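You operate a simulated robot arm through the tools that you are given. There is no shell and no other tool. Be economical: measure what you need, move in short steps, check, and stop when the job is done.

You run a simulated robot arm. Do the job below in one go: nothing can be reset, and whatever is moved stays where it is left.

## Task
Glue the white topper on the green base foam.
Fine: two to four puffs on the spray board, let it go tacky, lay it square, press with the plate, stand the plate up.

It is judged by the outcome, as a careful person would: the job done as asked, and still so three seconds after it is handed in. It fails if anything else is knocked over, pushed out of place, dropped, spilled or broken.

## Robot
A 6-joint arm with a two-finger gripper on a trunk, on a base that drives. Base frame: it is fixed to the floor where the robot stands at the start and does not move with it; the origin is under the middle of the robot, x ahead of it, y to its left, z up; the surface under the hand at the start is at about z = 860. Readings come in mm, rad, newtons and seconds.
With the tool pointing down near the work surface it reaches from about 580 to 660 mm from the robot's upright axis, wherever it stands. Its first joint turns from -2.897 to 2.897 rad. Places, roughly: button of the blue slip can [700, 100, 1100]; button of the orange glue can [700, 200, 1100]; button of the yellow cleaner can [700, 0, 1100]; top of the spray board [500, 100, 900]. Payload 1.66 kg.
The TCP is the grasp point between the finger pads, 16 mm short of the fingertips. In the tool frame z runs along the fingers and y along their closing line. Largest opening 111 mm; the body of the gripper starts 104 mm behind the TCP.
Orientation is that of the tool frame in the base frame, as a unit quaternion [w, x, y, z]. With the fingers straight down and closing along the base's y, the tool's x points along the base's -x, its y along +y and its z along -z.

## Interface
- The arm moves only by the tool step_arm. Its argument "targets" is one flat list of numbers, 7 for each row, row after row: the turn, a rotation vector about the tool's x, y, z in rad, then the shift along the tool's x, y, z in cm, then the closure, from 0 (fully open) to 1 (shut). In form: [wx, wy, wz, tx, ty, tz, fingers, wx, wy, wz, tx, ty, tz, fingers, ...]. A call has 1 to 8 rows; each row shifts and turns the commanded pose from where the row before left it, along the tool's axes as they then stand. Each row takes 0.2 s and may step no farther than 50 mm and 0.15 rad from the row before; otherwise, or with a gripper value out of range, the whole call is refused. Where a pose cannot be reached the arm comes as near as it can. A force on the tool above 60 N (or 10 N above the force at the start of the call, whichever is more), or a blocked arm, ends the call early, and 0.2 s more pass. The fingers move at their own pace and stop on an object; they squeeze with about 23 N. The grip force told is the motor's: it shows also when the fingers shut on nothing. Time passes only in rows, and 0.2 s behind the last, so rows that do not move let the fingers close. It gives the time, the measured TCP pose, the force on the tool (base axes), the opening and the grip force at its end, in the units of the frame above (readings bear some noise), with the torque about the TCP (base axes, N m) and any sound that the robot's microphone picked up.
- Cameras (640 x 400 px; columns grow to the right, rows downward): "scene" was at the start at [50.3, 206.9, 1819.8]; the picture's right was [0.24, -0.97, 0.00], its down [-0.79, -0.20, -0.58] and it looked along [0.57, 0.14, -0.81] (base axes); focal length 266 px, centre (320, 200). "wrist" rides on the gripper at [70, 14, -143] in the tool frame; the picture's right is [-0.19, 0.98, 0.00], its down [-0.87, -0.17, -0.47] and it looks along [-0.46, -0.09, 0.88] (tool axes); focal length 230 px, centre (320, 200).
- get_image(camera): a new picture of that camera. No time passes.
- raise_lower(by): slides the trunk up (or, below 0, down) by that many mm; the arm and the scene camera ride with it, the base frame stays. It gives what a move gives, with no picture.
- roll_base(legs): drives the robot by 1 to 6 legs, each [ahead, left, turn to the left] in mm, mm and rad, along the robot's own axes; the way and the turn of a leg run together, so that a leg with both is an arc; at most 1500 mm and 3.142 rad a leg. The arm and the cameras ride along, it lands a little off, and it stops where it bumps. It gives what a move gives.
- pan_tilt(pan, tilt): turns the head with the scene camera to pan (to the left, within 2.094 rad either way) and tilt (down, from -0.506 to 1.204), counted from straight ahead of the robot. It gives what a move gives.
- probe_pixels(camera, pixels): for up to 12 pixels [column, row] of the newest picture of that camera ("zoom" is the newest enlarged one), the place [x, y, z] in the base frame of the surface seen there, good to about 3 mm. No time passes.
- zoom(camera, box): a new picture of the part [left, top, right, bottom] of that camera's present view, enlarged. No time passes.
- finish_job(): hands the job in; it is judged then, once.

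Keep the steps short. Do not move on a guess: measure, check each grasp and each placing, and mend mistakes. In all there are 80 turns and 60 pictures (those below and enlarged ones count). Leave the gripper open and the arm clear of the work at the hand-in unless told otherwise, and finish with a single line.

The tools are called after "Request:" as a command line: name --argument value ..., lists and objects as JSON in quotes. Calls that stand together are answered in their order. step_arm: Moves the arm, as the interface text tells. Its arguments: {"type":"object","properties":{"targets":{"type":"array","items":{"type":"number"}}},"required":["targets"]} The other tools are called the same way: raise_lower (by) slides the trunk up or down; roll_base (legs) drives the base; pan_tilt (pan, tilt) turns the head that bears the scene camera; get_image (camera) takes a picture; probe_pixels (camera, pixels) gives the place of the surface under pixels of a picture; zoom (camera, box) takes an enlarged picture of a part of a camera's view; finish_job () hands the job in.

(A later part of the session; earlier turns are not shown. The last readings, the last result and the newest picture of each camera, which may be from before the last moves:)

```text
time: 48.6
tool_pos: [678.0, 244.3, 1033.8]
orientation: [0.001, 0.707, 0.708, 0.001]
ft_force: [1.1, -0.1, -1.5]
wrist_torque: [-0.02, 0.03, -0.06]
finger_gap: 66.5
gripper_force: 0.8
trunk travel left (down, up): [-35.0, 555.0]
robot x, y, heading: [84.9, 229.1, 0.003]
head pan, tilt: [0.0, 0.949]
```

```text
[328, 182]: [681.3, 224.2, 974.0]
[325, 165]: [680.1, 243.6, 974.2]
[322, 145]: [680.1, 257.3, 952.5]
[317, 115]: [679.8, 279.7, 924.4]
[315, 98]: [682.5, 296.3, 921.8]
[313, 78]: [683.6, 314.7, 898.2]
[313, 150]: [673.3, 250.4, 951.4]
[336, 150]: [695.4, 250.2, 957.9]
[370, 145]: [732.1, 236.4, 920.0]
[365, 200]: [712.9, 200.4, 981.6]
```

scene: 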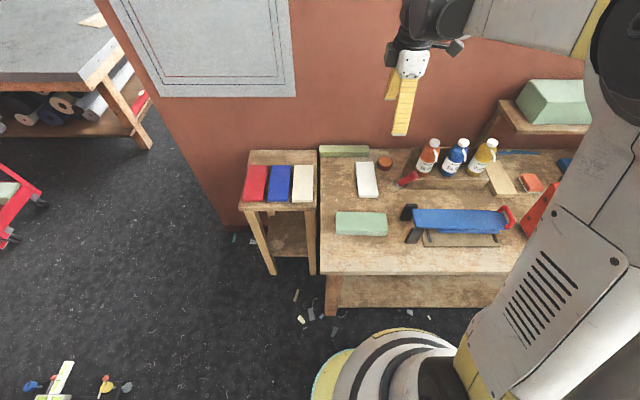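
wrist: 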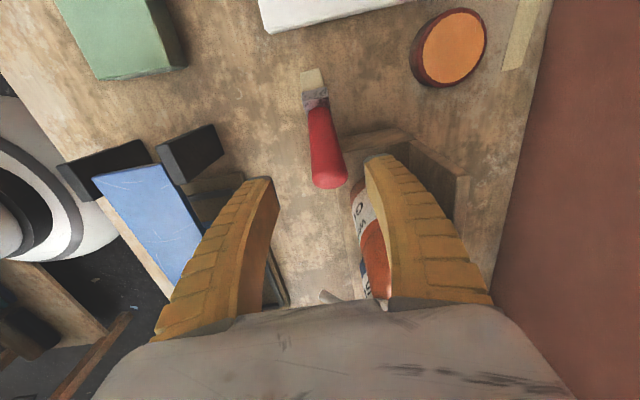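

Axis centre is x≈682 and the grasp point is (682, 245, 949). I'll descend and close.

Request:
step_arm --targets '[0, 0, 0, 0.1, 0.4, 4.3, 0.42, 0, 0, 0, 0, 0, 4.2, 0.42, 0, 0, 0, 0, 0, 0, 0.8, 0, 0, 0, 0, 0, 0, 0.8, 0, 0, 0, 0, 0, 0, 0.8]'

Request:
get_image --camera "wrist"

```text
time: 49.8
tool_pos: [681.5, 244.8, 946.9]
orientation: [0.0, 0.707, 0.708, 0.001]
ft_force: [0.3, -0.3, 3.0]
wrist_torque: [0.24, -0.01, -0.05]
finger_gap: 28.1
gripper_force: 23.0
trunk travel left (down, up): [-35.0, 555.0]
robot x, y, heading: [82.0, 227.2, 0.004]
head pan, tilt: [0.0, 0.949]
```

```text
27 pictures are left
```

wrist: 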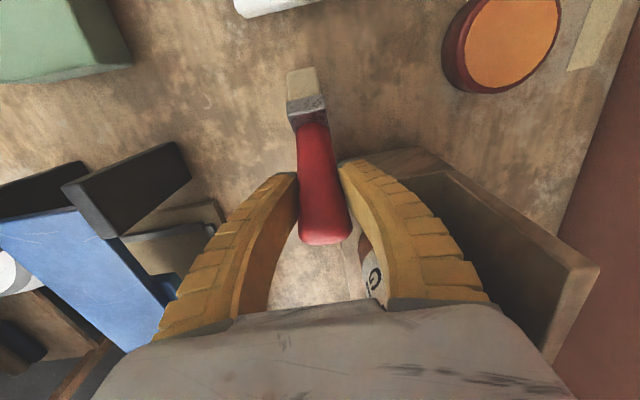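

Gripped at 28 mm. I'll lift 50 mm while moving 50 mm toward +y, then tilt the tool −0.68 rad about its y axis to bring the brush upright in the air.

Request:
step_arm --targets '[0, 0, 0, 1.5, 0, -3.0, 0.8, 0, 0, 0, 3.5, 0, -2.5, 0.8, 0, -0.136, 0, 0, 0, 0, 0.8, 0, -0.136, 0, 0, 0, 0, 0.8, 0, -0.136, 0, 0, 0, 0, 0.8, 0, -0.136, 0, 0, 0, 0, 0.8, 0, -0.136, 0, 0, 0, 0, 0.8]'

Request:
zoom --camera "scene" --box '[280, 100, 480, 230]'

Request:
get_image --camera "wrist"

```text
time: 51.4
tool_pos: [681.9, 294.5, 1003.5]
orientation: [0.237, 0.666, 0.667, -0.235]
ft_force: [0.4, 0.1, -1.2]
wrist_torque: [0.0, 0.04, -0.02]
finger_gap: 27.1
gripper_force: 23.1
trunk travel left (down, up): [-35.0, 555.0]
robot x, y, heading: [79.1, 226.9, -0.003]
head pan, tilt: [0.0, 0.949]
```

```text
3.08 times, centred on (380, 165) of scene
```

zoom: 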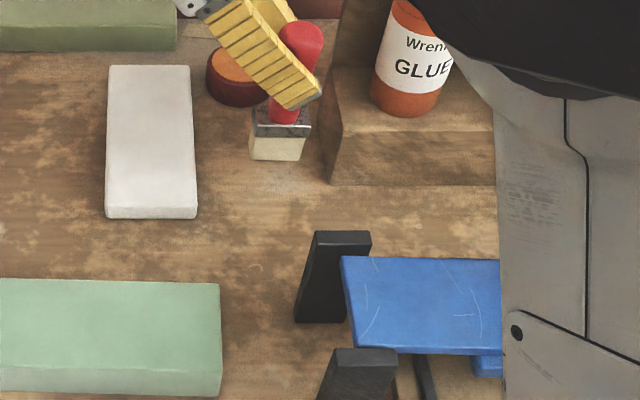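

```text
25 pictures are left
```

wrist: 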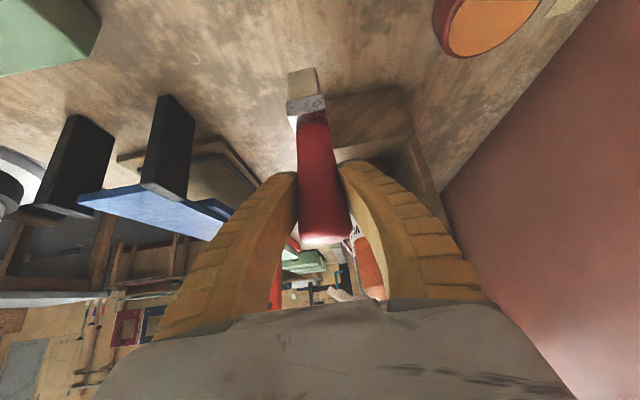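

It's upright in the air. I'll probe the brush to check verticality and the height of its base.

Request:
probe_pixels --camera "zoom" --pixels '[[300, 30], [285, 112], [280, 133], [278, 150], [278, 158], [255, 155], [300, 155], [255, 130], [305, 133], [310, 60]]'

Request:
probe_pixels --camera "wrist" --pixels '[[315, 130], [320, 180], [324, 225], [303, 75], [305, 85], [290, 110], [322, 110]]'

```text
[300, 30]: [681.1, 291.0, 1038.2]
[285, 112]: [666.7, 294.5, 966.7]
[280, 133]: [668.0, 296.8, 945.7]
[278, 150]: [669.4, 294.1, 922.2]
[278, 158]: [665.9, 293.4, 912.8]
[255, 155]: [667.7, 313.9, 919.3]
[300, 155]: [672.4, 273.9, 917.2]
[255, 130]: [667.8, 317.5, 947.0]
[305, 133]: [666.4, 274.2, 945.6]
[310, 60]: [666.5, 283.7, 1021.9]
```

```text
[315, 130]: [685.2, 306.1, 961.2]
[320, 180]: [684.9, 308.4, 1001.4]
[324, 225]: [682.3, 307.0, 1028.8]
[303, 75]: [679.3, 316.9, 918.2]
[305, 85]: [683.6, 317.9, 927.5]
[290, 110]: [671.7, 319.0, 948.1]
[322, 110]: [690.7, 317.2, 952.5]
```

It's vertical, with the base bottom at about 910. I'll lower 45 mm with +8 mm in y, then small steps to contact.

Request:
step_arm --targets '[0, 0, 0, 1.73, 0, 1.5, 0.8, 0, 0, 0, 1.72, 0, 1.5, 0.8, 0, 0, 0, 0.13, 0, 0.155, 0.8]'

Request:
zoom --camera "scene" --box '[335, 110, 405, 155]'

Request:
probe_pixels --camera "zoom" --pixels '[[300, 260], [300, 290], [300, 305], [300, 320], [300, 335], [300, 350], [300, 370]]'

```text
time: 52.2
tool_pos: [681.6, 303.4, 957.1]
orientation: [0.236, 0.666, 0.668, -0.234]
ft_force: [0.5, 0.2, 0.1]
wrist_torque: [-0.08, 0.02, 0.02]
finger_gap: 27.2
gripper_force: 22.4
trunk travel left (down, up): [-35.0, 555.0]
robot x, y, heading: [81.9, 227.4, 0.005]
head pan, tilt: [0.0, 0.949]
```

```text
8.89 times, centred on (370, 132) of scene
```

zoom: 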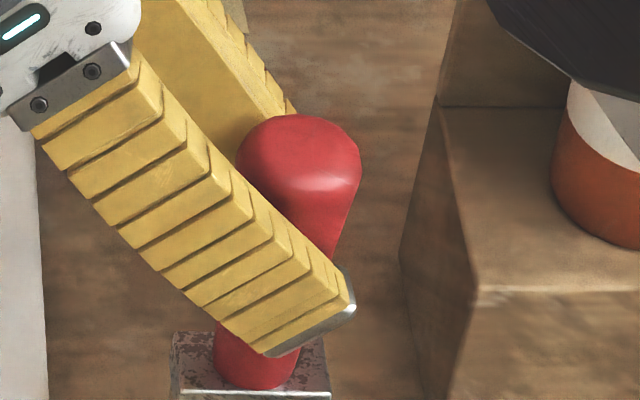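

```text
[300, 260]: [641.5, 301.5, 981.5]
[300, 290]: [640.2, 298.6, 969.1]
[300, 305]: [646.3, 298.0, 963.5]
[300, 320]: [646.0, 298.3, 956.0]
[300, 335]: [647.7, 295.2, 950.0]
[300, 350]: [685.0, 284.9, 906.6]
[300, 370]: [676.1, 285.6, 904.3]
```

Bottom is about 863. I'll continue in 1.2 mm steps and watch the vertical force.

Request:
step_arm --targets '[0, 0, 0, 0.075, 0, 0.093, 0.8, 0, 0, 0, 0.075, 0, 0.093, 0.8]'

```text
time: 52.8
tool_pos: [678.9, 303.2, 953.5]
orientation: [0.236, 0.667, 0.667, -0.234]
ft_force: [2.0, 0.8, 11.6]
wrist_torque: [-0.19, -0.09, 0.05]
finger_gap: 28.2
gripper_force: 23.1
trunk travel left (down, up): [-35.0, 555.0]
robot x, y, heading: [85.8, 225.9, 0.001]
head pan, tilt: [0.0, 0.949]
```

Contact at 11.6 N, so the base is on the bench. I'll open partly and retreat along the tool axis.

Request:
step_arm --targets '[0, 0, 0, -0.03, 0, -0.04, 0.8, 0, 0, 0, 0, 0, 0, 0.5, 0, 0, 0, 0, 0, 0, 0.42, 0, 0, 0, 0, 0, -3, 0.42, 0, 0, 0, 0, 0, -4.5, 0.42, 0, 0, 0, 0, 0, -4.5, 0.42]'

Request:
get_image --camera "scene"

```text
time: 54.2
tool_pos: [680.5, 377.7, 1048.3]
orientation: [0.236, 0.666, 0.667, -0.235]
ft_force: [-1.2, 0.9, 0.5]
wrist_torque: [0.0, 0.0, -0.02]
finger_gap: 66.1
gripper_force: 0.9
trunk travel left (down, up): [-35.0, 555.0]
robot x, y, heading: [82.2, 229.8, -0.0]
head pan, tilt: [0.0, 0.949]
```

```text
23 pictures are left
```

scene: 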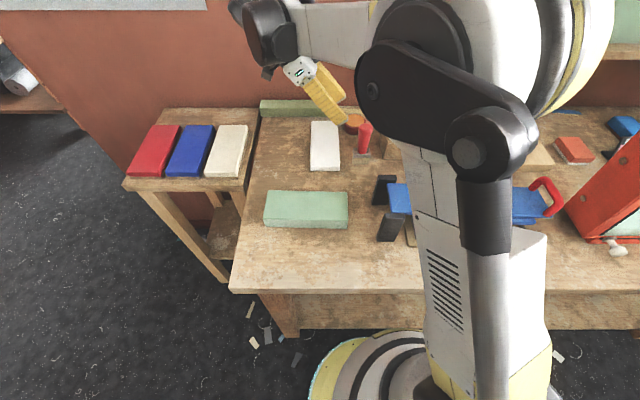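

The brush stands upright again at its spot. Next I'll raise up, untilt the tool and turn the yaw back to zero.

Request:
raise_lower --by 350

Request:
step_arm --targets '[0, 0.136, 0, 0, 0, 0, 0.42, 0, 0.136, 0, 0, 0, 0, 0.42, 0, 0.136, 0, 0, 0, 0, 0.42, 0, 0.136, 0, 0, 0, 0, 0.42, 0, 0.136, 0, 0, 0, 0, 0.42]'

Request:
step_arm --targets '[0, 0, -0.15, 0, 0, 0, 0.42, 0, 0, -0.15, 0, 0, 0, 0.42, 0, 0, -0.15, 0, 0, 0, 0.42, 0, 0, -0.15, 0, 0, 0, 0.42, 0, 0, -0.15, 0, 0, 0, 0.42, 0, 0, -0.15, 0, 0, 0, 0.42, 0, 0, -0.15, 0, 0, 0, 0.42, 0, 0, -0.15, 0, 0, 0, 0.42]'

Request:
step_arm --targets '[0, 0, -0.15, 0, 0, 0, 0.42, 0, 0, -0.15, 0, 0, 0, 0.42, 0, 0, -0.071, 0, 0, 0, 0.42]'

```text
time: 57.6
tool_pos: [681.9, 378.8, 1398.4]
orientation: [0.237, 0.666, 0.668, -0.234]
ft_force: [0.4, -0.4, -1.0]
wrist_torque: [0.0, -0.01, -0.02]
finger_gap: 66.2
gripper_force: 1.3
trunk travel left (down, up): [-385.0, 205.0]
robot x, y, heading: [88.4, 225.5, 0.004]
head pan, tilt: [0.0, 0.949]
```

```text
time: 58.8
tool_pos: [681.5, 378.2, 1398.7]
orientation: [-0.001, 0.707, 0.708, 0.002]
ft_force: [-0.5, -0.4, 0.1]
wrist_torque: [0.02, -0.02, 0.03]
finger_gap: 66.2
gripper_force: 1.4
trunk travel left (down, up): [-385.0, 205.0]
robot x, y, heading: [81.6, 229.1, 0.002]
head pan, tilt: [0.0, 0.949]
```

```text
time: 60.6
tool_pos: [681.1, 379.1, 1398.9]
orientation: [0.0, 0.183, 0.983, 0.001]
ft_force: [-0.5, -0.3, 0.5]
wrist_torque: [-0.02, 0.01, 0.03]
finger_gap: 66.3
gripper_force: 0.6
trunk travel left (down, up): [-385.0, 205.0]
robot x, y, heading: [84.5, 226.5, 0.005]
head pan, tilt: [0.0, 0.949]
```

```text
time: 61.4
tool_pos: [681.2, 379.3, 1397.5]
orientation: [0.001, -0.001, 1.0, 0.001]
ft_force: [0.9, -0.1, 0.0]
wrist_torque: [0.0, 0.01, -0.01]
finger_gap: 66.2
gripper_force: 1.1
trunk travel left (down, up): [-385.0, 205.0]
robot x, y, heading: [85.5, 230.2, 0.007]
head pan, tilt: [0.0, 0.949]
```

Driving to stand at about (-110, 135), centred for the plate's arc.

Request:
roll_base --legs '[[-195, -95, -0.005]]'

Request:
step_arm --targets '[0, 0, 0, 0, -4.8, 0, 0.42, 0, 0, 0, 0, -4.8, 0, 0.42, 0, 0, 0, 0, -4.8, 0, 0.42, 0, 0, 0, 0, -4.8, 0, 0.42, 0, 0, 0, 0, -4.8, 0, 0.42, 0, 0, 0, 0, -4.8, 0, 0.42, 0, 0, 0, 0, -4.8, 0, 0.42]'

Request:
get_image --camera "wrist"

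```text
time: 63.1
tool_pos: [487.8, 280.8, 1399.9]
orientation: [0.001, 0.001, 1.0, 0.001]
ft_force: [-0.7, 0.8, -0.9]
wrist_torque: [0.03, -0.06, -0.01]
finger_gap: 66.1
gripper_force: 1.0
trunk travel left (down, up): [-385.0, 205.0]
robot x, y, heading: [-107.2, 133.5, -0.003]
head pan, tilt: [0.0, 0.949]
```

```text
time: 64.7
tool_pos: [487.9, -58.4, 1398.9]
orientation: [0.0, 0.001, 1.0, 0.001]
ft_force: [1.0, -0.7, 0.6]
wrist_torque: [0.02, 0.03, 0.03]
finger_gap: 66.8
gripper_force: 1.3
trunk travel left (down, up): [-385.0, 205.0]
robot x, y, heading: [-110.3, 131.8, -0.003]
head pan, tilt: [0.0, 0.949]
```

```text
22 pictures are left
```

wrist: 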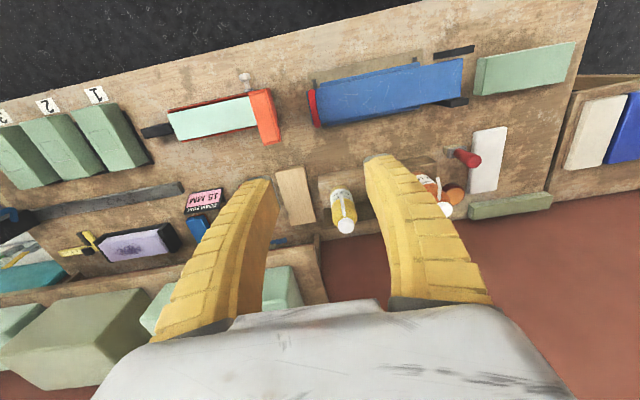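

I'll zoom in on the handle (about (313,105)) and the plate's hinge end, and probe both.

Request:
zoom --camera "wrist" --box '[295, 40, 475, 150]'

Request:
probe_pixels --camera "zoom" --pixels '[[58, 185], [65, 215], [73, 255], [55, 180], [85, 200], [95, 265], [120, 265], [590, 70], [600, 205], [110, 180], [590, 195], [340, 170]]'

```text
3.56 times, centred on (385, 95) of wrist
```

zoom: 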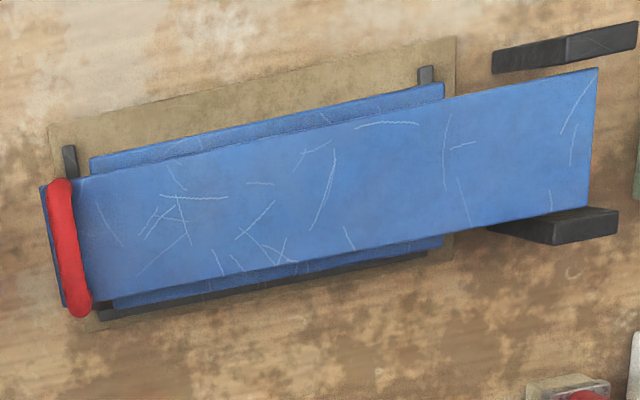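

```text
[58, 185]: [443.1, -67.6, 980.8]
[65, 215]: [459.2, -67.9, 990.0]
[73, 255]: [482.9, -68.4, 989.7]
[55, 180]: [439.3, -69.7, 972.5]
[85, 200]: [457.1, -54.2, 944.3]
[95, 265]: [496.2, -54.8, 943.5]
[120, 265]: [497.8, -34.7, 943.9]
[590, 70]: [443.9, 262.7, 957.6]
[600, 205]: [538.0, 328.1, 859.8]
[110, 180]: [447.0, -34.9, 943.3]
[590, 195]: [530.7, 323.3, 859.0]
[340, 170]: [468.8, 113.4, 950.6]
```

Bar centre is (479, -68, 981); from the up and down positions the hinge works out to y≈258, z≈953, radius 328. I'll align over the bar, lower the trunk, then approach.

Request:
step_arm --targets '[0, 0, 0, 0.9, -1.0, 0, 0.42]'

Request:
raise_lower --by -200

```text
time: 65.1
tool_pos: [477.2, -67.0, 1399.8]
orientation: [0.001, 0.001, 1.0, 0.001]
ft_force: [0.1, -0.3, 0.4]
wrist_torque: [0.05, -0.02, -0.01]
finger_gap: 66.2
gripper_force: 1.4
trunk travel left (down, up): [-385.0, 205.0]
robot x, y, heading: [-110.5, 133.3, -0.001]
head pan, tilt: [0.0, 0.949]
```

```text
time: 67.3
tool_pos: [477.7, -65.9, 1199.8]
orientation: [0.001, 0.001, 1.0, 0.0]
ft_force: [-0.6, -0.3, -0.4]
wrist_torque: [0.02, -0.01, 0.01]
finger_gap: 66.1
gripper_force: 0.9
trunk travel left (down, up): [-185.0, 405.0]
robot x, y, heading: [-108.1, 134.3, -0.004]
head pan, tilt: [0.0, 0.949]
```

I'll lower by arm: 172 mm, then check the pose and view.

Request:
step_arm --targets '[0, 0, 0, 0, 0, 4.3, 0.42, 0, 0, 0, 0, 0, 4.3, 0.42, 0, 0, 0, 0, 0, 4.3, 0.42, 0, 0, 0, 0, 0, 4.3, 0.42]'

Request:
get_image --camera "wrist"

```text
time: 68.3
tool_pos: [477.3, -67.1, 1029.2]
orientation: [0.001, 0.001, 1.0, 0.0]
ft_force: [0.4, -0.9, 0.2]
wrist_torque: [-0.03, 0.0, -0.01]
finger_gap: 66.3
gripper_force: 1.5
trunk travel left (down, up): [-185.0, 405.0]
robot x, y, heading: [-106.8, 136.1, -0.005]
head pan, tilt: [0.0, 0.949]
```

```text
20 pictures are left
```

wrist: 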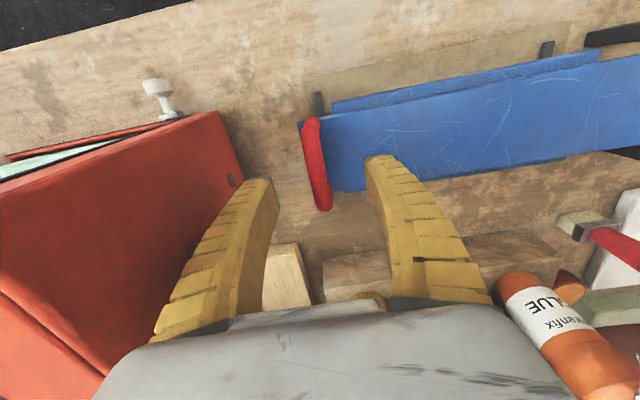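

The red box on the left is close to the left finger. I'll check its position before going down.

Request:
probe_pixels --camera "wrist" --pixels '[[215, 115], [240, 175], [180, 120], [150, 160], [310, 125], [316, 160], [324, 205], [318, 180]]'

```text
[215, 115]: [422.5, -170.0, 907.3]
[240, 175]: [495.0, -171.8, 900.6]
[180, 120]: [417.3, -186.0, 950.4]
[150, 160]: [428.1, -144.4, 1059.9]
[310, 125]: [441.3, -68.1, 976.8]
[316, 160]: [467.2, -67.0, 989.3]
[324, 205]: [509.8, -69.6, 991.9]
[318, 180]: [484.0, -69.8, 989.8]
```

Request:
probe_pixels --camera "wrist" --pixels '[[120, 150], [90, 160], [50, 180], [10, 195], [190, 230], [170, 260], [130, 310], [100, 350], [60, 330], [10, 290], [200, 200], [20, 250]]'

```text
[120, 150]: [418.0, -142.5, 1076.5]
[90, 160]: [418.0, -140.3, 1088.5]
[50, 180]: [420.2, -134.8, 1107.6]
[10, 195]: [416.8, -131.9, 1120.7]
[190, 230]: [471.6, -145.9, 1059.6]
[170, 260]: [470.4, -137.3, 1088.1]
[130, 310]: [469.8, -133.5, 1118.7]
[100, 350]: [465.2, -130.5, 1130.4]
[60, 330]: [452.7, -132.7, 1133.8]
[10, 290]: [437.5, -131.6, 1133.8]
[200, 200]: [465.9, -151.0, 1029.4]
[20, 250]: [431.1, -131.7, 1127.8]
```

The lid's top edge is at y≈-131, only 8 mm from where the gripper body would pass. I'll lean the hand 0.25 rad toward +y to gain about 26 mm, then descend to the bar and grip.

Request:
step_arm --targets '[0.125, 0, 0, 0, 0, 0, 0.42, 0.125, 0, 0, 0, 0, 0, 0.42, 0, 0, 0, -0.1, 0.5, 2.3, 0.42, 0, 0, 0, -0.1, 0.5, 2.3, 0.42]'

```text
time: 69.3
tool_pos: [480.5, -67.1, 980.6]
orientation: [0.0, 0.001, 0.992, -0.124]
ft_force: [0.2, 0.8, -0.3]
wrist_torque: [0.0, -0.01, 0.02]
finger_gap: 66.4
gripper_force: 1.4
trunk travel left (down, up): [-185.0, 405.0]
robot x, y, heading: [-109.7, 132.2, 0.001]
head pan, tilt: [0.0, 0.949]
```

At the bar; I'll close the fingers.

Request:
step_arm --targets '[0, 0, 0, 0, 0, 0, 0.95, 0, 0, 0, 0, 0, 0, 0.95, 0, 0, 0, 0, 0, 0, 0.95]'

Request:
get_image --camera "wrist"

```text
time: 70.1
tool_pos: [480.2, -69.3, 980.9]
orientation: [0.0, 0.002, 0.992, -0.124]
ft_force: [-0.1, -9.8, -0.3]
wrist_torque: [0.03, -0.03, -0.02]
finger_gap: 14.5
gripper_force: 6.8
trunk travel left (down, up): [-185.0, 405.0]
robot x, y, heading: [-111.7, 132.5, -0.001]
head pan, tilt: [0.0, 0.949]
```

```text
19 pictures are left
```

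wrist: 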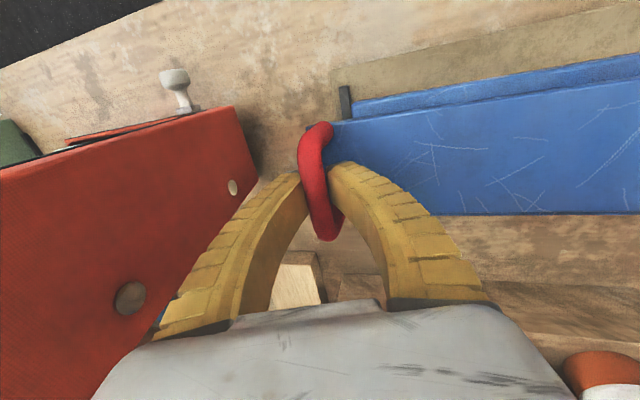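

The bar is gripped at 14.5 mm. I'll lift the plate along its arc: first four steps, then check.

Request:
step_arm --targets '[0, 0, 0, 0, 0, 0, 0.95, 0, 0, 0, 0, -0.43, -4.73, 0.95, 0, 0, 0, 0, 0.24, -4.68, 0.95, 0, 0, 0, 0, 0.93, -4.65, 0.95, 0, 0, 0, 0, 1.59, -4.47, 0.95]'

```text
time: 71.3
tool_pos: [477.1, 0.4, 1152.7]
orientation: [0.001, 0.001, 0.992, -0.123]
ft_force: [0.4, 0.2, 0.2]
wrist_torque: [-0.02, 0.02, 0.03]
finger_gap: 9.0
gripper_force: 2.3
trunk travel left (down, up): [-185.0, 405.0]
robot x, y, heading: [-110.2, 136.9, -0.002]
head pan, tilt: [0.0, 0.949]
```

Gap fell to 9 mm with no force, so the bar probably slipped out. I'll look.

Request:
get_image --camera "wrist"

```text
18 pictures are left
```

wrist: 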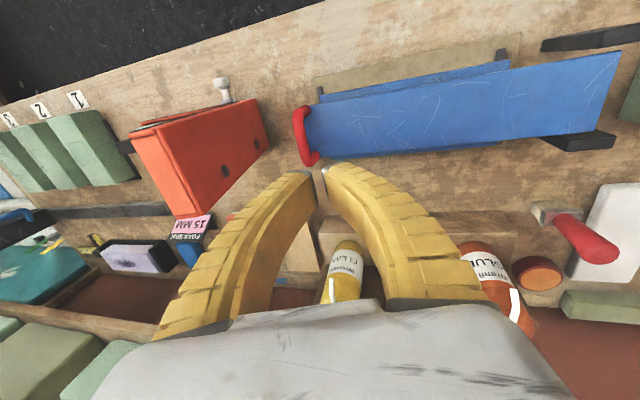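

It slipped. I'll regrip deeper (bar higher up the pads, TCP z≈971) and wait until the grip force builds before lifting slowly.

Request:
step_arm --targets '[0, 0, 0, -0.2, -1.27, 4.2, 0.45, 0, 0, 0, 0, -1.27, 4.2, 0.45, 0, 0, 0, 0, -1.27, 4.2, 0.45, 0, 0, 0, 0, 0.84, 3.3, 0.45, 0, 0, 0, 0, 0.84, 3.35, 0.45, 0, 0, 0, 0, 0, 0, 0.45]'

Request:
step_arm --targets '[0, 0, 0, 0, 0, 0, 1, 0, 0, 0, 0, 0, 0, 1, 0, 0, 0, 0, 0, 0, 1, 0, 0, 0, 0, 0, 0, 1, 0, 0, 0, 0, 0, 0, 1, 0, 0, 0, 0, 0, 0, 1]'

```text
time: 72.7
tool_pos: [484.4, -66.3, 973.4]
orientation: [0.0, 0.001, 0.992, -0.124]
ft_force: [-1.1, -0.9, 0.7]
wrist_torque: [-0.01, -0.02, 0.04]
finger_gap: 63.1
gripper_force: 0.8
trunk travel left (down, up): [-185.0, 405.0]
robot x, y, heading: [-107.4, 134.6, 0.004]
head pan, tilt: [0.0, 0.949]
```

```text
time: 74.1
tool_pos: [485.1, -67.4, 972.4]
orientation: [-0.001, 0.001, 0.992, -0.122]
ft_force: [-2.1, -28.8, -3.7]
wrist_torque: [0.43, 0.0, -0.07]
finger_gap: 4.8
gripper_force: 29.9
trunk travel left (down, up): [-185.0, 405.0]
robot x, y, heading: [-112.6, 134.4, -0.004]
head pan, tilt: [0.0, 0.949]
```

Gap is 4.8 mm with a −29 N side force; I need to see how the fingers sit.

Request:
zoom --camera "wrist" --box '[250, 100, 410, 260]'

```text
2.50 times, centred on (330, 180) of wrist
```

zoom: 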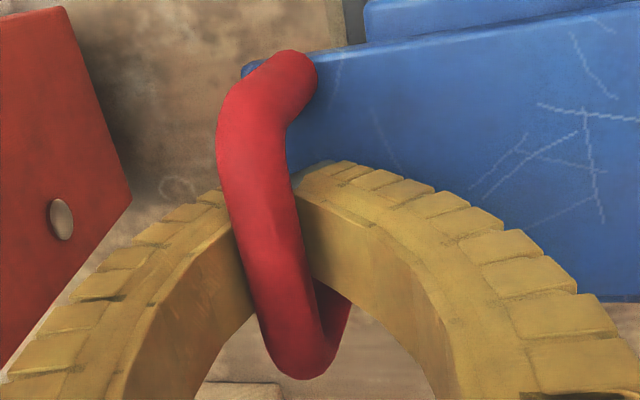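

Good: the fingertips have now closed together under the bar through the loop, so it's a closed ring around the bar. I'll lift along the arc with that hook, half the steps at a time.

Request:
step_arm --targets '[0, 0, 0, 0, -0.2, -2.4, 1, 0, 0, 0, 0, -0.2, -2.4, 1, 0, 0, 0, 0, 0.12, -2.34, 1, 0, 0, 0, 0, 0.12, -2.34, 1]'

```text
time: 75.1
tool_pos: [481.5, -44.9, 1063.9]
orientation: [0.0, 0.0, 0.992, -0.123]
ft_force: [0.6, -13.5, -1.3]
wrist_torque: [0.19, -0.16, -0.09]
finger_gap: 1.2
gripper_force: 29.2
trunk travel left (down, up): [-185.0, 405.0]
robot x, y, heading: [-108.4, 133.3, -0.003]
head pan, tilt: [0.0, 0.949]
```

Request:
get_image --camera "wrist"

```text
16 pictures are left
```

wrist: 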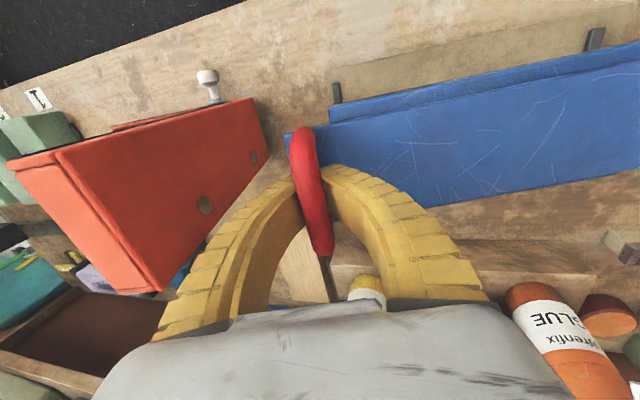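

The plate is coming up with the hand. I'll continue the arc.

Request:
step_arm --targets '[0, 0, 0, 0, 0.47, -2.33, 1, 0, 0, 0, 0, 0.46, -2.33, 1, 0, 0, 0, 0, 0.8, -2.24, 1, 0, 0, 0, 0, 0.8, -2.24, 1, 0, 0, 0, 0, 1.1, -2.08, 1, 0, 0, 0, 0, 1.1, -2.08, 1, 0, 0, 0, 0, 1.4, -1.92, 1, 0, 0, 0, 0, 1.4, -1.92, 1]'

```text
time: 76.9
tool_pos: [484.1, 71.2, 1213.6]
orientation: [-0.001, 0.0, 0.992, -0.124]
ft_force: [-5.7, 12.6, -27.1]
wrist_torque: [-0.33, -0.15, 0.09]
finger_gap: 5.9
gripper_force: 29.6
trunk travel left (down, up): [-185.0, 405.0]
robot x, y, heading: [-108.2, 135.7, 0.0]
head pan, tilt: [0.0, 0.949]
```

Tracking well (load about 27 N). I'll continue over the top.

Request:
step_arm --targets '[0, 0, 0, 0, 1.66, -1.65, 1, 0, 0, 0, 0, 1.66, -1.65, 1, 0, 0, 0, 0, 1.89, -1.42, 1, 0, 0, 0, 0, 1.89, -1.42, 1, 0, 0, 0, 0, 2.05, -1.12, 1, 0, 0, 0, 0, 2.05, -1.12, 1, 0, 0, 0, 0, 2.2, -0.85, 1, 0, 0, 0, 0, 2.2, -0.85, 1]'

```text
time: 78.7
tool_pos: [485.0, 246.2, 1270.5]
orientation: [-0.001, 0.001, 0.992, -0.124]
ft_force: [2.8, -0.1, -46.1]
wrist_torque: [-0.3, -0.17, -0.09]
finger_gap: 6.0
gripper_force: 31.7
trunk travel left (down, up): [-185.0, 405.0]
robot x, y, heading: [-107.3, 132.6, -0.003]
head pan, tilt: [0.0, 0.949]
```

Load −46 N, so the path is a bit too high. I'll lower 6 mm first, then go on past vertical.

Request:
step_arm --targets '[0, 0, 0, 0, 0.15, 0.58, 1, 0, 0, 0, 0, 2.33, -0.4, 1, 0, 0, 0, 0, 2.33, -0.4, 1]'

```text
time: 79.5
tool_pos: [481.7, 291.4, 1264.8]
orientation: [0.0, 0.001, 0.992, -0.124]
ft_force: [-4.8, -0.5, -7.5]
wrist_torque: [-0.03, 0.0, -0.05]
finger_gap: 5.9
gripper_force: 28.9
trunk travel left (down, up): [-185.0, 405.0]
robot x, y, heading: [-108.7, 134.7, -0.003]
head pan, tilt: [0.0, 0.949]
```

Request:
step_arm --targets '[0, 0, 0, 0, 2.35, -0.1, 1, 0, 0, 0, 0, 1.5, 0.0, 1, 0, 0, 0, 0, 0.5, 0.0, 1]'

Request:
get_image --camera "wrist"

```text
time: 80.3
tool_pos: [481.5, 334.9, 1253.7]
orientation: [0.001, 0.001, 0.992, -0.125]
ft_force: [0.0, 0.9, -0.8]
wrist_torque: [-0.01, -0.02, 0.02]
finger_gap: 5.9
gripper_force: 28.7
trunk travel left (down, up): [-185.0, 405.0]
robot x, y, heading: [-110.7, 136.0, -0.001]
head pan, tilt: [0.0, 0.949]
```

```text
15 pictures are left
```

wrist: 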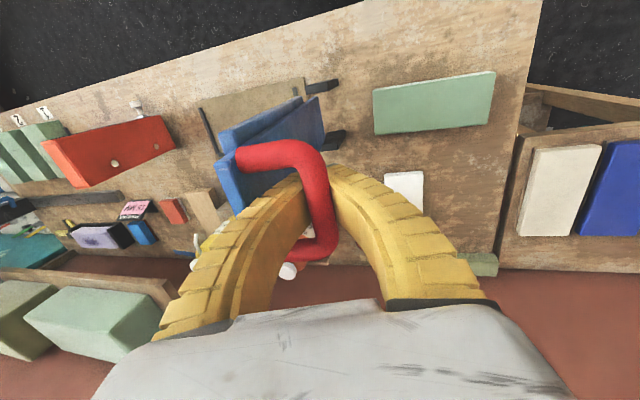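

The plate is standing, past vertical, with zero load on the hand. I'll open just to about 40 mm, so as not to push the plate, and back off along the fingers' axis.

Request:
step_arm --targets '[0, 0, 0, 0, 0, 0, 0.8, 0, 0, 0, 0, 0, 0, 0.64, 0, 0, 0, 0, 0, 0, 0.64, 0, 0, 0, 0, 0, -2.5, 0.64, 0, 0, 0, 0, 0, -4, 0.64, 0, 0, 0, 0, 0, -4, 0.64]'

Request:
raise_lower --by 200

Request:
get_image --camera "wrist"

```text
time: 81.7
tool_pos: [483.6, 360.7, 1356.3]
orientation: [0.0, 0.001, 0.992, -0.125]
ft_force: [0.5, 0.4, -0.1]
wrist_torque: [-0.01, -0.02, -0.02]
finger_gap: 42.5
gripper_force: 1.8
trunk travel left (down, up): [-185.0, 405.0]
robot x, y, heading: [-108.2, 132.3, -0.002]
head pan, tilt: [0.0, 0.949]
```

```text
time: 83.8
tool_pos: [482.9, 360.2, 1555.1]
orientation: [0.0, 0.001, 0.992, -0.123]
ft_force: [0.1, -0.8, 0.4]
wrist_torque: [-0.01, 0.01, 0.01]
finger_gap: 42.3
gripper_force: 1.8
trunk travel left (down, up): [-385.0, 205.0]
robot x, y, heading: [-106.3, 136.4, 0.001]
head pan, tilt: [0.0, 0.949]
```

```text
14 pictures are left
```

wrist: 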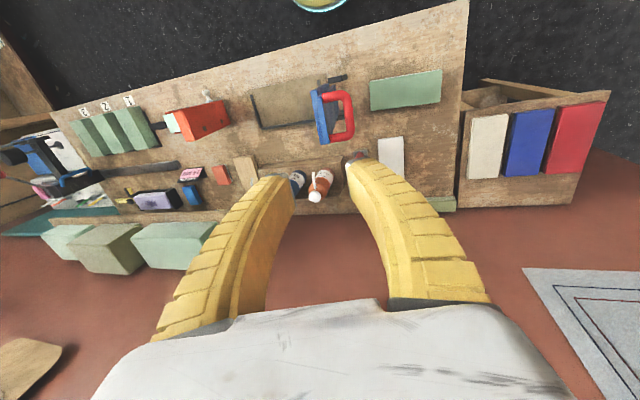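

The plate stands well. Now I'll untilt and turn the hand to yaw −90° (closing along x), opening the fingers, up high.

Request:
step_arm --targets '[-0.124, 0, 0, 0, 0, 0, 0, -0.124, 0, 0, 0, 0, 0, 0, 0, 0, -0.15, 0, 0, 0, 0, 0, 0, -0.15, 0, 0, 0, 0, 0, 0, -0.15, 0, 0, 0, 0, 0, 0, -0.15, 0, 0, 0, 0, 0, 0, -0.15, 0, 0, 0, 0, 0, 0, -0.15, 0, 0, 0, 0]'

Request:
step_arm --targets '[0, 0, -0.15, 0, 0, 0, 0, 0, 0, -0.15, 0, 0, 0, 0, 0, 0, -0.15, 0, 0, 0, 0, 0, 0, -0.15, 0, 0, 0, 0, 0, 0, -0.071, 0, 0, 0, 0]'

Request:
roll_base --legs '[[0, 230, 0]]'

```text
time: 85.6
tool_pos: [482.6, 359.3, 1555.1]
orientation: [0.0, -0.435, 0.901, -0.001]
ft_force: [-0.1, 0.6, -0.7]
wrist_torque: [-0.02, 0.0, -0.02]
finger_gap: 111.0
gripper_force: 0.1
trunk travel left (down, up): [-385.0, 205.0]
robot x, y, heading: [-109.0, 135.5, -0.004]
head pan, tilt: [0.0, 0.949]
```

```text
time: 86.8
tool_pos: [482.2, 359.8, 1556.2]
orientation: [0.0, -0.706, 0.708, -0.001]
ft_force: [-0.1, 0.0, -1.0]
wrist_torque: [0.02, 0.01, 0.01]
finger_gap: 110.8
gripper_force: 0.1
trunk travel left (down, up): [-385.0, 205.0]
robot x, y, heading: [-111.5, 132.9, -0.002]
head pan, tilt: [0.0, 0.949]
```

```text
time: 88.6
tool_pos: [482.0, 591.8, 1555.9]
orientation: [0.0, -0.707, 0.707, -0.002]
ft_force: [0.1, 0.5, -0.4]
wrist_torque: [-0.03, -0.03, 0.01]
finger_gap: 110.9
gripper_force: 0.0
trunk travel left (down, up): [-385.0, 205.0]
robot x, y, heading: [-109.8, 362.6, 0.003]
head pan, tilt: [0.0, 0.949]
```

I'll move above the green block (about (501, 449)) and lower the trunk.

Request:
step_arm --targets '[0, 0, 0, 3.57, -0.48, 0, 0, 0, 0, 0, 3.57, -0.48, 0, 0, 0, 0, 0, 3.57, -0.48, 0, 0, 0, 0, 0, 3.57, -0.48, 0, 0]'

Request:
raise_lower --by -380

Request:
step_arm --targets '[0, 0, 0, 0, 0, 4.5, 0, 0, 0, 0, 0, 0, 4.5, 0, 0, 0, 0, 0, 0, 4.5, 0]'

Request:
get_image --camera "wrist"

```text
time: 89.6
tool_pos: [503.4, 447.4, 1556.2]
orientation: [-0.001, 0.707, -0.707, 0.0]
ft_force: [-0.2, -0.1, -0.3]
wrist_torque: [0.06, -0.03, 0.01]
finger_gap: 111.1
gripper_force: 0.1
trunk travel left (down, up): [-385.0, 205.0]
robot x, y, heading: [-110.7, 362.2, 0.004]
head pan, tilt: [0.0, 0.949]
```

```text
time: 93.2
tool_pos: [502.5, 449.1, 1177.8]
orientation: [0.0, 0.707, -0.707, 0.001]
ft_force: [0.0, -1.0, 0.6]
wrist_torque: [0.0, -0.02, -0.01]
finger_gap: 111.1
gripper_force: 0.0
trunk travel left (down, up): [-5.0, 585.0]
robot x, y, heading: [-107.7, 363.2, 0.006]
head pan, tilt: [0.0, 0.949]
```

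```text
time: 94.0
tool_pos: [502.2, 449.4, 1041.4]
orientation: [0.0, 0.708, -0.706, 0.002]
ft_force: [-0.3, -0.5, 0.6]
wrist_torque: [-0.01, 0.0, -0.01]
finger_gap: 110.9
gripper_force: 0.1
trunk travel left (down, up): [-5.0, 585.0]
robot x, y, heading: [-110.2, 362.4, -0.002]
head pan, tilt: [0.0, 0.949]
```

```text
13 pictures are left
```

wrist: 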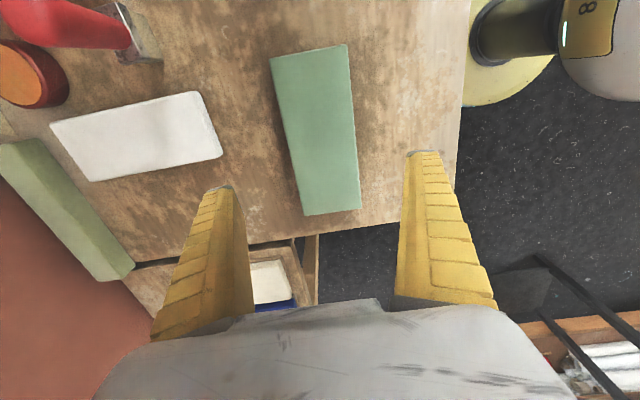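

Corners are visible: (274,60), (344,49), (357,206), (307,211). Probing.

Request:
probe_pixels --camera "wrist" --pixels '[[275, 61], [343, 51], [356, 205], [309, 211], [310, 55], [332, 208], [290, 130], [349, 120]]'

```text
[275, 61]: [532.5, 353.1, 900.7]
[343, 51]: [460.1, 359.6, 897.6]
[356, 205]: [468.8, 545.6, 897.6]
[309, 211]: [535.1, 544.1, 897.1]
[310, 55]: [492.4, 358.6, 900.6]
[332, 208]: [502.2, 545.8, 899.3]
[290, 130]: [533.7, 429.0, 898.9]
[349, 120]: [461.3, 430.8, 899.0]
```

Centre is (498, 451). I'll go down and grip.

Request:
step_arm --targets '[0, 0, 0, -0.2, 0.4, 3.9, 0, 0, 0, 0, 0, 0, 3.9, 0, 0, 0, 0, 0, 0, 3.9, 0, 0, 0, 0, 0, 0, 3.9, 0, 0, 0, 0, 0, 0, 0, 0.45, 0, 0, 0, 0, 0, 0, 0.45, 0, 0, 0, 0, 0, 0, 0.45]'

Request:
step_arm --targets '[0, 0, 0, 0, 0, -3.5, 0.45, 0, 0, 0, 0, 0, -4.5, 0.45, 0, 0, 0, 0, 0, -4.5, 0.45]'

```text
time: 95.6
tool_pos: [499.0, 451.1, 884.8]
orientation: [0.0, -0.707, 0.707, -0.001]
ft_force: [1.1, 0.1, -0.1]
wrist_torque: [0.01, 0.02, 0.0]
finger_gap: 85.5
gripper_force: 22.8
trunk travel left (down, up): [-5.0, 585.0]
robot x, y, heading: [-110.8, 368.6, 0.004]
head pan, tilt: [0.0, 0.949]
```

```text
time: 96.4
tool_pos: [497.6, 451.9, 1011.8]
orientation: [0.001, 0.707, -0.707, 0.001]
ft_force: [-0.5, 0.6, -0.1]
wrist_torque: [-0.01, 0.0, -0.03]
finger_gap: 85.4
gripper_force: 22.4
trunk travel left (down, up): [-5.0, 585.0]
robot x, y, heading: [-108.9, 363.3, 0.001]
head pan, tilt: [0.0, 0.949]
```

Held. Raising 390 mm first, confirmed before driving.

Request:
raise_lower --by 390

```text
time: 100.2
tool_pos: [497.9, 450.8, 1400.8]
orientation: [0.001, -0.707, 0.707, -0.001]
ft_force: [-0.1, -0.5, -0.4]
wrist_torque: [0.01, 0.0, 0.02]
finger_gap: 85.4
gripper_force: 23.9
trunk travel left (down, up): [-395.0, 195.0]
robot x, y, heading: [-106.0, 363.7, -0.003]
head pan, tilt: [0.0, 0.949]
```

Request:
roll_base --legs '[[-15, -384, 0]]'

Request:
pan_tilt --pan -0.25 --tilt 0.95

Request:
get_image --camera "scene"

```text
time: 102.6
tool_pos: [483.6, 68.8, 1399.5]
orientation: [0.0, 0.71, -0.705, 0.001]
ft_force: [-0.2, -0.5, -0.6]
wrist_torque: [0.04, 0.0, 0.03]
finger_gap: 85.4
gripper_force: 22.9
trunk travel left (down, up): [-395.0, 195.0]
robot x, y, heading: [-122.9, -19.4, 0.007]
head pan, tilt: [0.0, 0.949]
```

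```text
time: 103.4
tool_pos: [484.3, 69.7, 1400.5]
orientation: [0.0, 0.709, -0.705, 0.001]
ft_force: [0.5, 0.0, -1.9]
wrist_torque: [-0.01, 0.03, -0.02]
finger_gap: 85.6
gripper_force: 22.9
trunk travel left (down, up): [-395.0, 195.0]
robot x, y, heading: [-123.5, -22.3, 0.004]
head pan, tilt: [-0.25, 0.949]
```

```text
12 pictures are left
```

scene: 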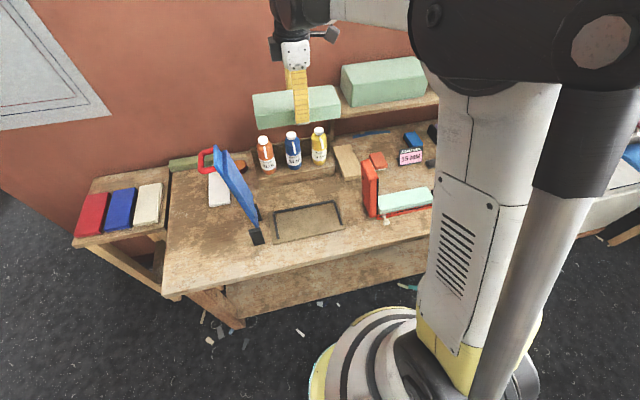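

I'll probe the rails and the plate's pad in this view.

Request:
probe_pixels --camera "scene" --pixels '[[277, 225], [281, 225], [310, 207], [310, 211], [341, 217], [337, 217], [310, 232], [311, 236], [310, 239], [276, 213], [335, 203], [343, 228]]'

Request:
probe_pixels --camera "scene" --pixels '[[222, 152], [238, 172], [256, 212], [250, 218], [240, 205], [216, 158], [232, 165], [258, 205], [228, 152], [247, 190], [220, 165], [245, 215]]'

```text
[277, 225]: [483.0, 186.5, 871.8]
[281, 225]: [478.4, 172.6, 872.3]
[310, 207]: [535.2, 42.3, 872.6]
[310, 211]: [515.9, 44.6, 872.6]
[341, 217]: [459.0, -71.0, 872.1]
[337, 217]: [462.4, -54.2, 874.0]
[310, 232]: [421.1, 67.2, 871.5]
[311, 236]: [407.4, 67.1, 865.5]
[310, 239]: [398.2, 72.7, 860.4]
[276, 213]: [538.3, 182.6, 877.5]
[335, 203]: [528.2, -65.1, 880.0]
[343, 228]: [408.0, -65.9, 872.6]
```

```text
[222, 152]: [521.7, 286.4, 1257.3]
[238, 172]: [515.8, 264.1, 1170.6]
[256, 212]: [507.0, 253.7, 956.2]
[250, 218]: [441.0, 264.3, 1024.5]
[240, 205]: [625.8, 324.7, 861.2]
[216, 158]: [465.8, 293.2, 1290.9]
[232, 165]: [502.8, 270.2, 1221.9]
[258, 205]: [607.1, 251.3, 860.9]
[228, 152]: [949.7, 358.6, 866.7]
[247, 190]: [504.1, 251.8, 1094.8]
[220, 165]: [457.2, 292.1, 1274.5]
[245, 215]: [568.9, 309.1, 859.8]
```

Rails: left at y≈185, right at y≈-60, back at x≈540; pad centre is about (481, 66). I'll centre the block at (480, 65) and lower the trunk.

Request:
step_arm --targets '[0, 0, 0, 0.5, 0.4, 0, 0.45]'

Request:
raise_lower --by -390

```text
time: 103.8
tool_pos: [479.7, 64.9, 1400.5]
orientation: [0.0, 0.709, -0.705, 0.0]
ft_force: [0.9, -0.7, -0.9]
wrist_torque: [-0.05, 0.0, -0.01]
finger_gap: 85.4
gripper_force: 22.5
trunk travel left (down, up): [-395.0, 195.0]
robot x, y, heading: [-122.0, -22.2, 0.004]
head pan, tilt: [-0.25, 0.949]
```

```text
time: 107.5
tool_pos: [480.4, 64.7, 1009.9]
orientation: [-0.001, 0.709, -0.705, 0.001]
ft_force: [-0.2, -0.6, -0.5]
wrist_torque: [0.01, 0.03, 0.02]
finger_gap: 85.4
gripper_force: 23.0
trunk travel left (down, up): [-5.0, 585.0]
robot x, y, heading: [-122.8, -17.2, 0.008]
head pan, tilt: [-0.25, 0.949]
```

Now I'll lower by arm to TCP ≈ 898, correcting yaw by a hair.

Request:
step_arm --targets '[0, 0, 0.006, 0, 0, 4, 0.45, 0, 0, 0, 0, 0, 4, 0.45, 0, 0, 0, 0, 0, 3.1, 0.45]'

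```text
time: 108.3
tool_pos: [479.2, 65.0, 899.3]
orientation: [0.0, 0.707, -0.707, 0.001]
ft_force: [-0.4, 0.1, -0.3]
wrist_torque: [0.04, -0.06, 0.0]
finger_gap: 85.6
gripper_force: 23.5
trunk travel left (down, up): [-5.0, 585.0]
robot x, y, heading: [-122.9, -20.1, 0.009]
head pan, tilt: [-0.25, 0.949]
```

Request:
step_arm --targets '[0, 0, 0, 0, 0, 0.2, 0.45, 0, 0, 0, 0, 0, 0.15, 0.45, 0, 0, 0, 0, 0, 0, 0.12, 0, 0, 0, 0, 0, 0, 0.12, 0, 0, 0, 0, 0, -2.5, 0.12, 0, 0, 0, 0, 0, -4.5, 0.12, 0, 0, 0, 0, 0, -4.5, 0.12]'

Request:
raise_lower --by 390

Request:
get_image --camera "wrist"

```text
time: 109.9
tool_pos: [481.1, 63.1, 1012.5]
orientation: [0.0, 0.707, -0.707, 0.001]
ft_force: [1.1, -0.4, 0.5]
wrist_torque: [-0.01, -0.02, 0.02]
finger_gap: 98.5
gripper_force: 0.5
trunk travel left (down, up): [-5.0, 585.0]
robot x, y, heading: [-120.3, -19.2, 0.007]
head pan, tilt: [-0.25, 0.949]
```

```text
time: 113.7
tool_pos: [482.1, 63.1, 1402.3]
orientation: [0.0, 0.708, -0.706, 0.001]
ft_force: [-0.1, 0.7, -0.1]
wrist_torque: [0.0, 0.01, -0.05]
finger_gap: 98.5
gripper_force: 0.5
trunk travel left (down, up): [-395.0, 195.0]
robot x, y, heading: [-123.9, -19.6, 0.003]
head pan, tilt: [-0.25, 0.949]
```

```text
11 pictures are left
```

wrist: 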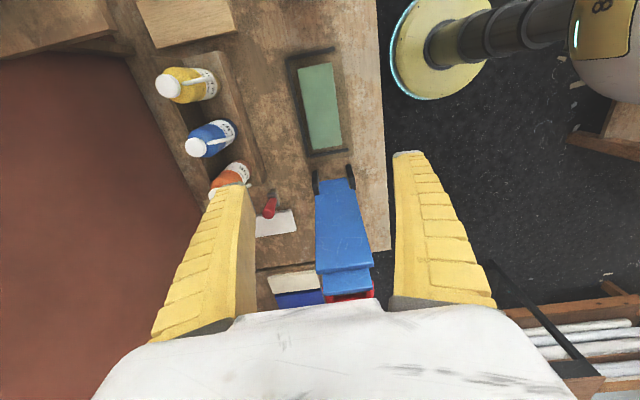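

The green block sits square inside the rails, the plate stands, and the brush is upright. I'll probe the green block's pose and the can caps.

Request:
probe_pixels --camera "wrist" --pixels '[[302, 73], [330, 67], [339, 143], [314, 147], [316, 69], [327, 145], [306, 110], [335, 105], [213, 189], [195, 147], [168, 86], [216, 185]]'

```text
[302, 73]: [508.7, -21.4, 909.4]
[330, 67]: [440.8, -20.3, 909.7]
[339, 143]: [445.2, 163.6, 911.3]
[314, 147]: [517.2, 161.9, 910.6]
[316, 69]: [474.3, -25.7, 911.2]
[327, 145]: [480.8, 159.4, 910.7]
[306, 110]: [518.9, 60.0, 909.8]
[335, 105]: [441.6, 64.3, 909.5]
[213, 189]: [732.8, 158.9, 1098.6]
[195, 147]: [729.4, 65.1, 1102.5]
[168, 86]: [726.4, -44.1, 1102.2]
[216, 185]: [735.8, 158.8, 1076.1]
```

The green block is centred at (480, 67), top 911. Now I'll zoom on the glue can's cap from the scene camera to locate its button exactly.

Request:
zoom --camera "scene" --box '[225, 140, 345, 215]'

```text
5.33 times, centred on (285, 178) of scene
```

zoom: 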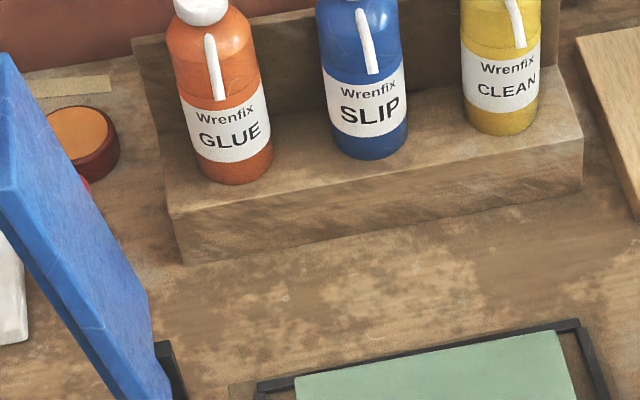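

Request:
probe_pixels --camera "zoom" --pixels '[[200, 2], [180, 5], [222, 3], [201, 18], [212, 45], [217, 90], [172, 60], [250, 45], [345, 2], [385, 2]]'

```text
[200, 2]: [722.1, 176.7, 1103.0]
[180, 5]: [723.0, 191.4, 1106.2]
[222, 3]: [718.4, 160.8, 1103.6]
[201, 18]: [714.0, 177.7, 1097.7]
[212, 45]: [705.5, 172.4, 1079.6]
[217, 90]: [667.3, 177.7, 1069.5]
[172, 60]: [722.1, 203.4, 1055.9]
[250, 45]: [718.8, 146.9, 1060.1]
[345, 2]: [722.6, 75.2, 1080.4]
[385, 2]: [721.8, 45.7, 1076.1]
```

The glue cap's centre is (731, 176), top about 1106. I'll drive so the arm comes from the right of the plate, fingers shut, still high.

Request:
roll_base --legs '[[232, 70, 0]]'

Request:
step_arm --targets '[0, 0, 0, 0, 0, 0, 1, 0, 0, 0, 0, 0, 0, 1, 0, 0, 0, 0, 0, 0, 1]'

```text
time: 115.5
tool_pos: [708.9, 134.6, 1401.3]
orientation: [-0.001, -0.707, 0.708, 0.0]
ft_force: [1.2, 0.2, -0.8]
wrist_torque: [-0.02, 0.02, 0.01]
finger_gap: 98.2
gripper_force: 0.4
trunk travel left (down, up): [-395.0, 195.0]
robot x, y, heading: [105.7, 49.9, 0.005]
head pan, tilt: [-0.25, 0.949]
```

```text
time: 116.2
tool_pos: [708.2, 134.1, 1402.4]
orientation: [0.001, -0.706, 0.708, -0.001]
ft_force: [0.6, -0.1, 0.2]
wrist_torque: [-0.02, 0.01, 0.02]
finger_gap: 0.0
gripper_force: 23.2
trunk travel left (down, up): [-395.0, 195.0]
robot x, y, heading: [98.3, 46.3, -0.001]
head pan, tilt: [-0.25, 0.949]
```

Request:
step_arm --targets '[0, 0, 0, -2.1, -1.12, 0, 1, 0, 0, 0, -2.1, -1.12, 0, 1]'

Request:
raise_lower --by -255

Request:
zoom --camera "wrist" --box '[160, 80, 480, 300]'

```text
time: 116.8
tool_pos: [729.9, 178.8, 1403.2]
orientation: [0.0, -0.707, 0.708, -0.001]
ft_force: [-0.6, 0.4, -0.8]
wrist_torque: [-0.02, 0.04, -0.02]
finger_gap: 0.0
gripper_force: 23.1
trunk travel left (down, up): [-395.0, 195.0]
robot x, y, heading: [104.1, 50.3, 0.007]
head pan, tilt: [-0.25, 0.949]
```

```text
time: 119.5
tool_pos: [730.2, 178.5, 1148.5]
orientation: [0.0, -0.707, 0.707, -0.001]
ft_force: [-0.2, -0.4, 0.5]
wrist_torque: [-0.02, -0.01, -0.02]
finger_gap: 0.0
gripper_force: 23.2
trunk travel left (down, up): [-140.0, 450.0]
robot x, y, heading: [106.2, 48.8, 0.008]
head pan, tilt: [-0.25, 0.949]
```

```text
1.82 times, centred on (320, 190) of wrist
```

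zoom: 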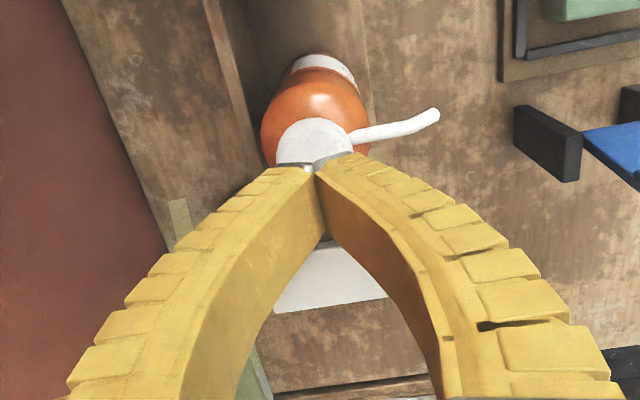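

The fingertips are above the cap. I'll probe the cap to confirm its centre.

Request:
probe_pixels --camera "zoom" --pixels '[[312, 125], [312, 140], [282, 145], [345, 145], [312, 155], [430, 115]]'

```text
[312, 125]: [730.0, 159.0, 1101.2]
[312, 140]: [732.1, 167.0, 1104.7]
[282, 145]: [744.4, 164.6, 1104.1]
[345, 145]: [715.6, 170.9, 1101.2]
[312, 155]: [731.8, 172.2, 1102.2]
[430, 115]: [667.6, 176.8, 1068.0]
```

I'll approach to just above the button (tips at about 1108).

Request:
step_arm --targets '[0, 0, 0, 0.2, -0.1, 1.2, 1, 0, 0, 0, 0, 0, 1.2, 1]'

```text
time: 120.1
tool_pos: [731.6, 176.0, 1122.6]
orientation: [0.0, 0.707, -0.707, 0.001]
ft_force: [0.4, 0.0, -0.7]
wrist_torque: [-0.02, 0.02, -0.02]
finger_gap: 0.1
gripper_force: 23.0
trunk travel left (down, up): [-140.0, 450.0]
robot x, y, heading: [101.7, 54.5, 0.004]
head pan, tilt: [-0.25, 0.949]
```

Now one press: down 6 mm, then back up.

Request:
step_arm --targets '[0, 0, 0, 0, 0, 0.6, 1]'

```text
time: 120.5
tool_pos: [730.4, 175.7, 1117.2]
orientation: [-0.001, -0.707, 0.708, -0.001]
ft_force: [-0.7, -0.1, -1.0]
wrist_torque: [0.01, -0.01, -0.03]
finger_gap: 0.2
gripper_force: 23.4
trunk travel left (down, up): [-140.0, 450.0]
robot x, y, heading: [103.6, 50.7, -0.0]
head pan, tilt: [-0.25, 0.949]
```

Request:
step_arm --targets '[0, 0, 0, 0, 0, 0.4, 1]'

```text
time: 120.9
tool_pos: [730.5, 175.6, 1114.2]
orientation: [0.0, -0.707, 0.707, -0.001]
ft_force: [0.1, 0.4, 1.9]
wrist_torque: [0.02, -0.03, 0.0]
finger_gap: 6.1
gripper_force: 28.8
trunk travel left (down, up): [-140.0, 450.0]
robot x, y, heading: [100.1, 49.1, 0.01]
head pan, tilt: [-0.25, 0.949]
```

Contact has begun (the fingertips part slightly). I'll press 4 mm more.

Request:
step_arm --targets '[0, 0, 0, 0, 0, 0.4, 1]'

```text
time: 121.3
tool_pos: [730.7, 175.8, 1110.0]
orientation: [0.0, -0.706, 0.708, -0.002]
ft_force: [1.1, -1.0, 3.4]
wrist_torque: [-0.01, 0.0, -0.02]
finger_gap: 5.9
gripper_force: 28.5
trunk travel left (down, up): [-140.0, 450.0]
robot x, y, heading: [103.9, 56.8, 0.008]
head pan, tilt: [-0.25, 0.949]
heard: click
```

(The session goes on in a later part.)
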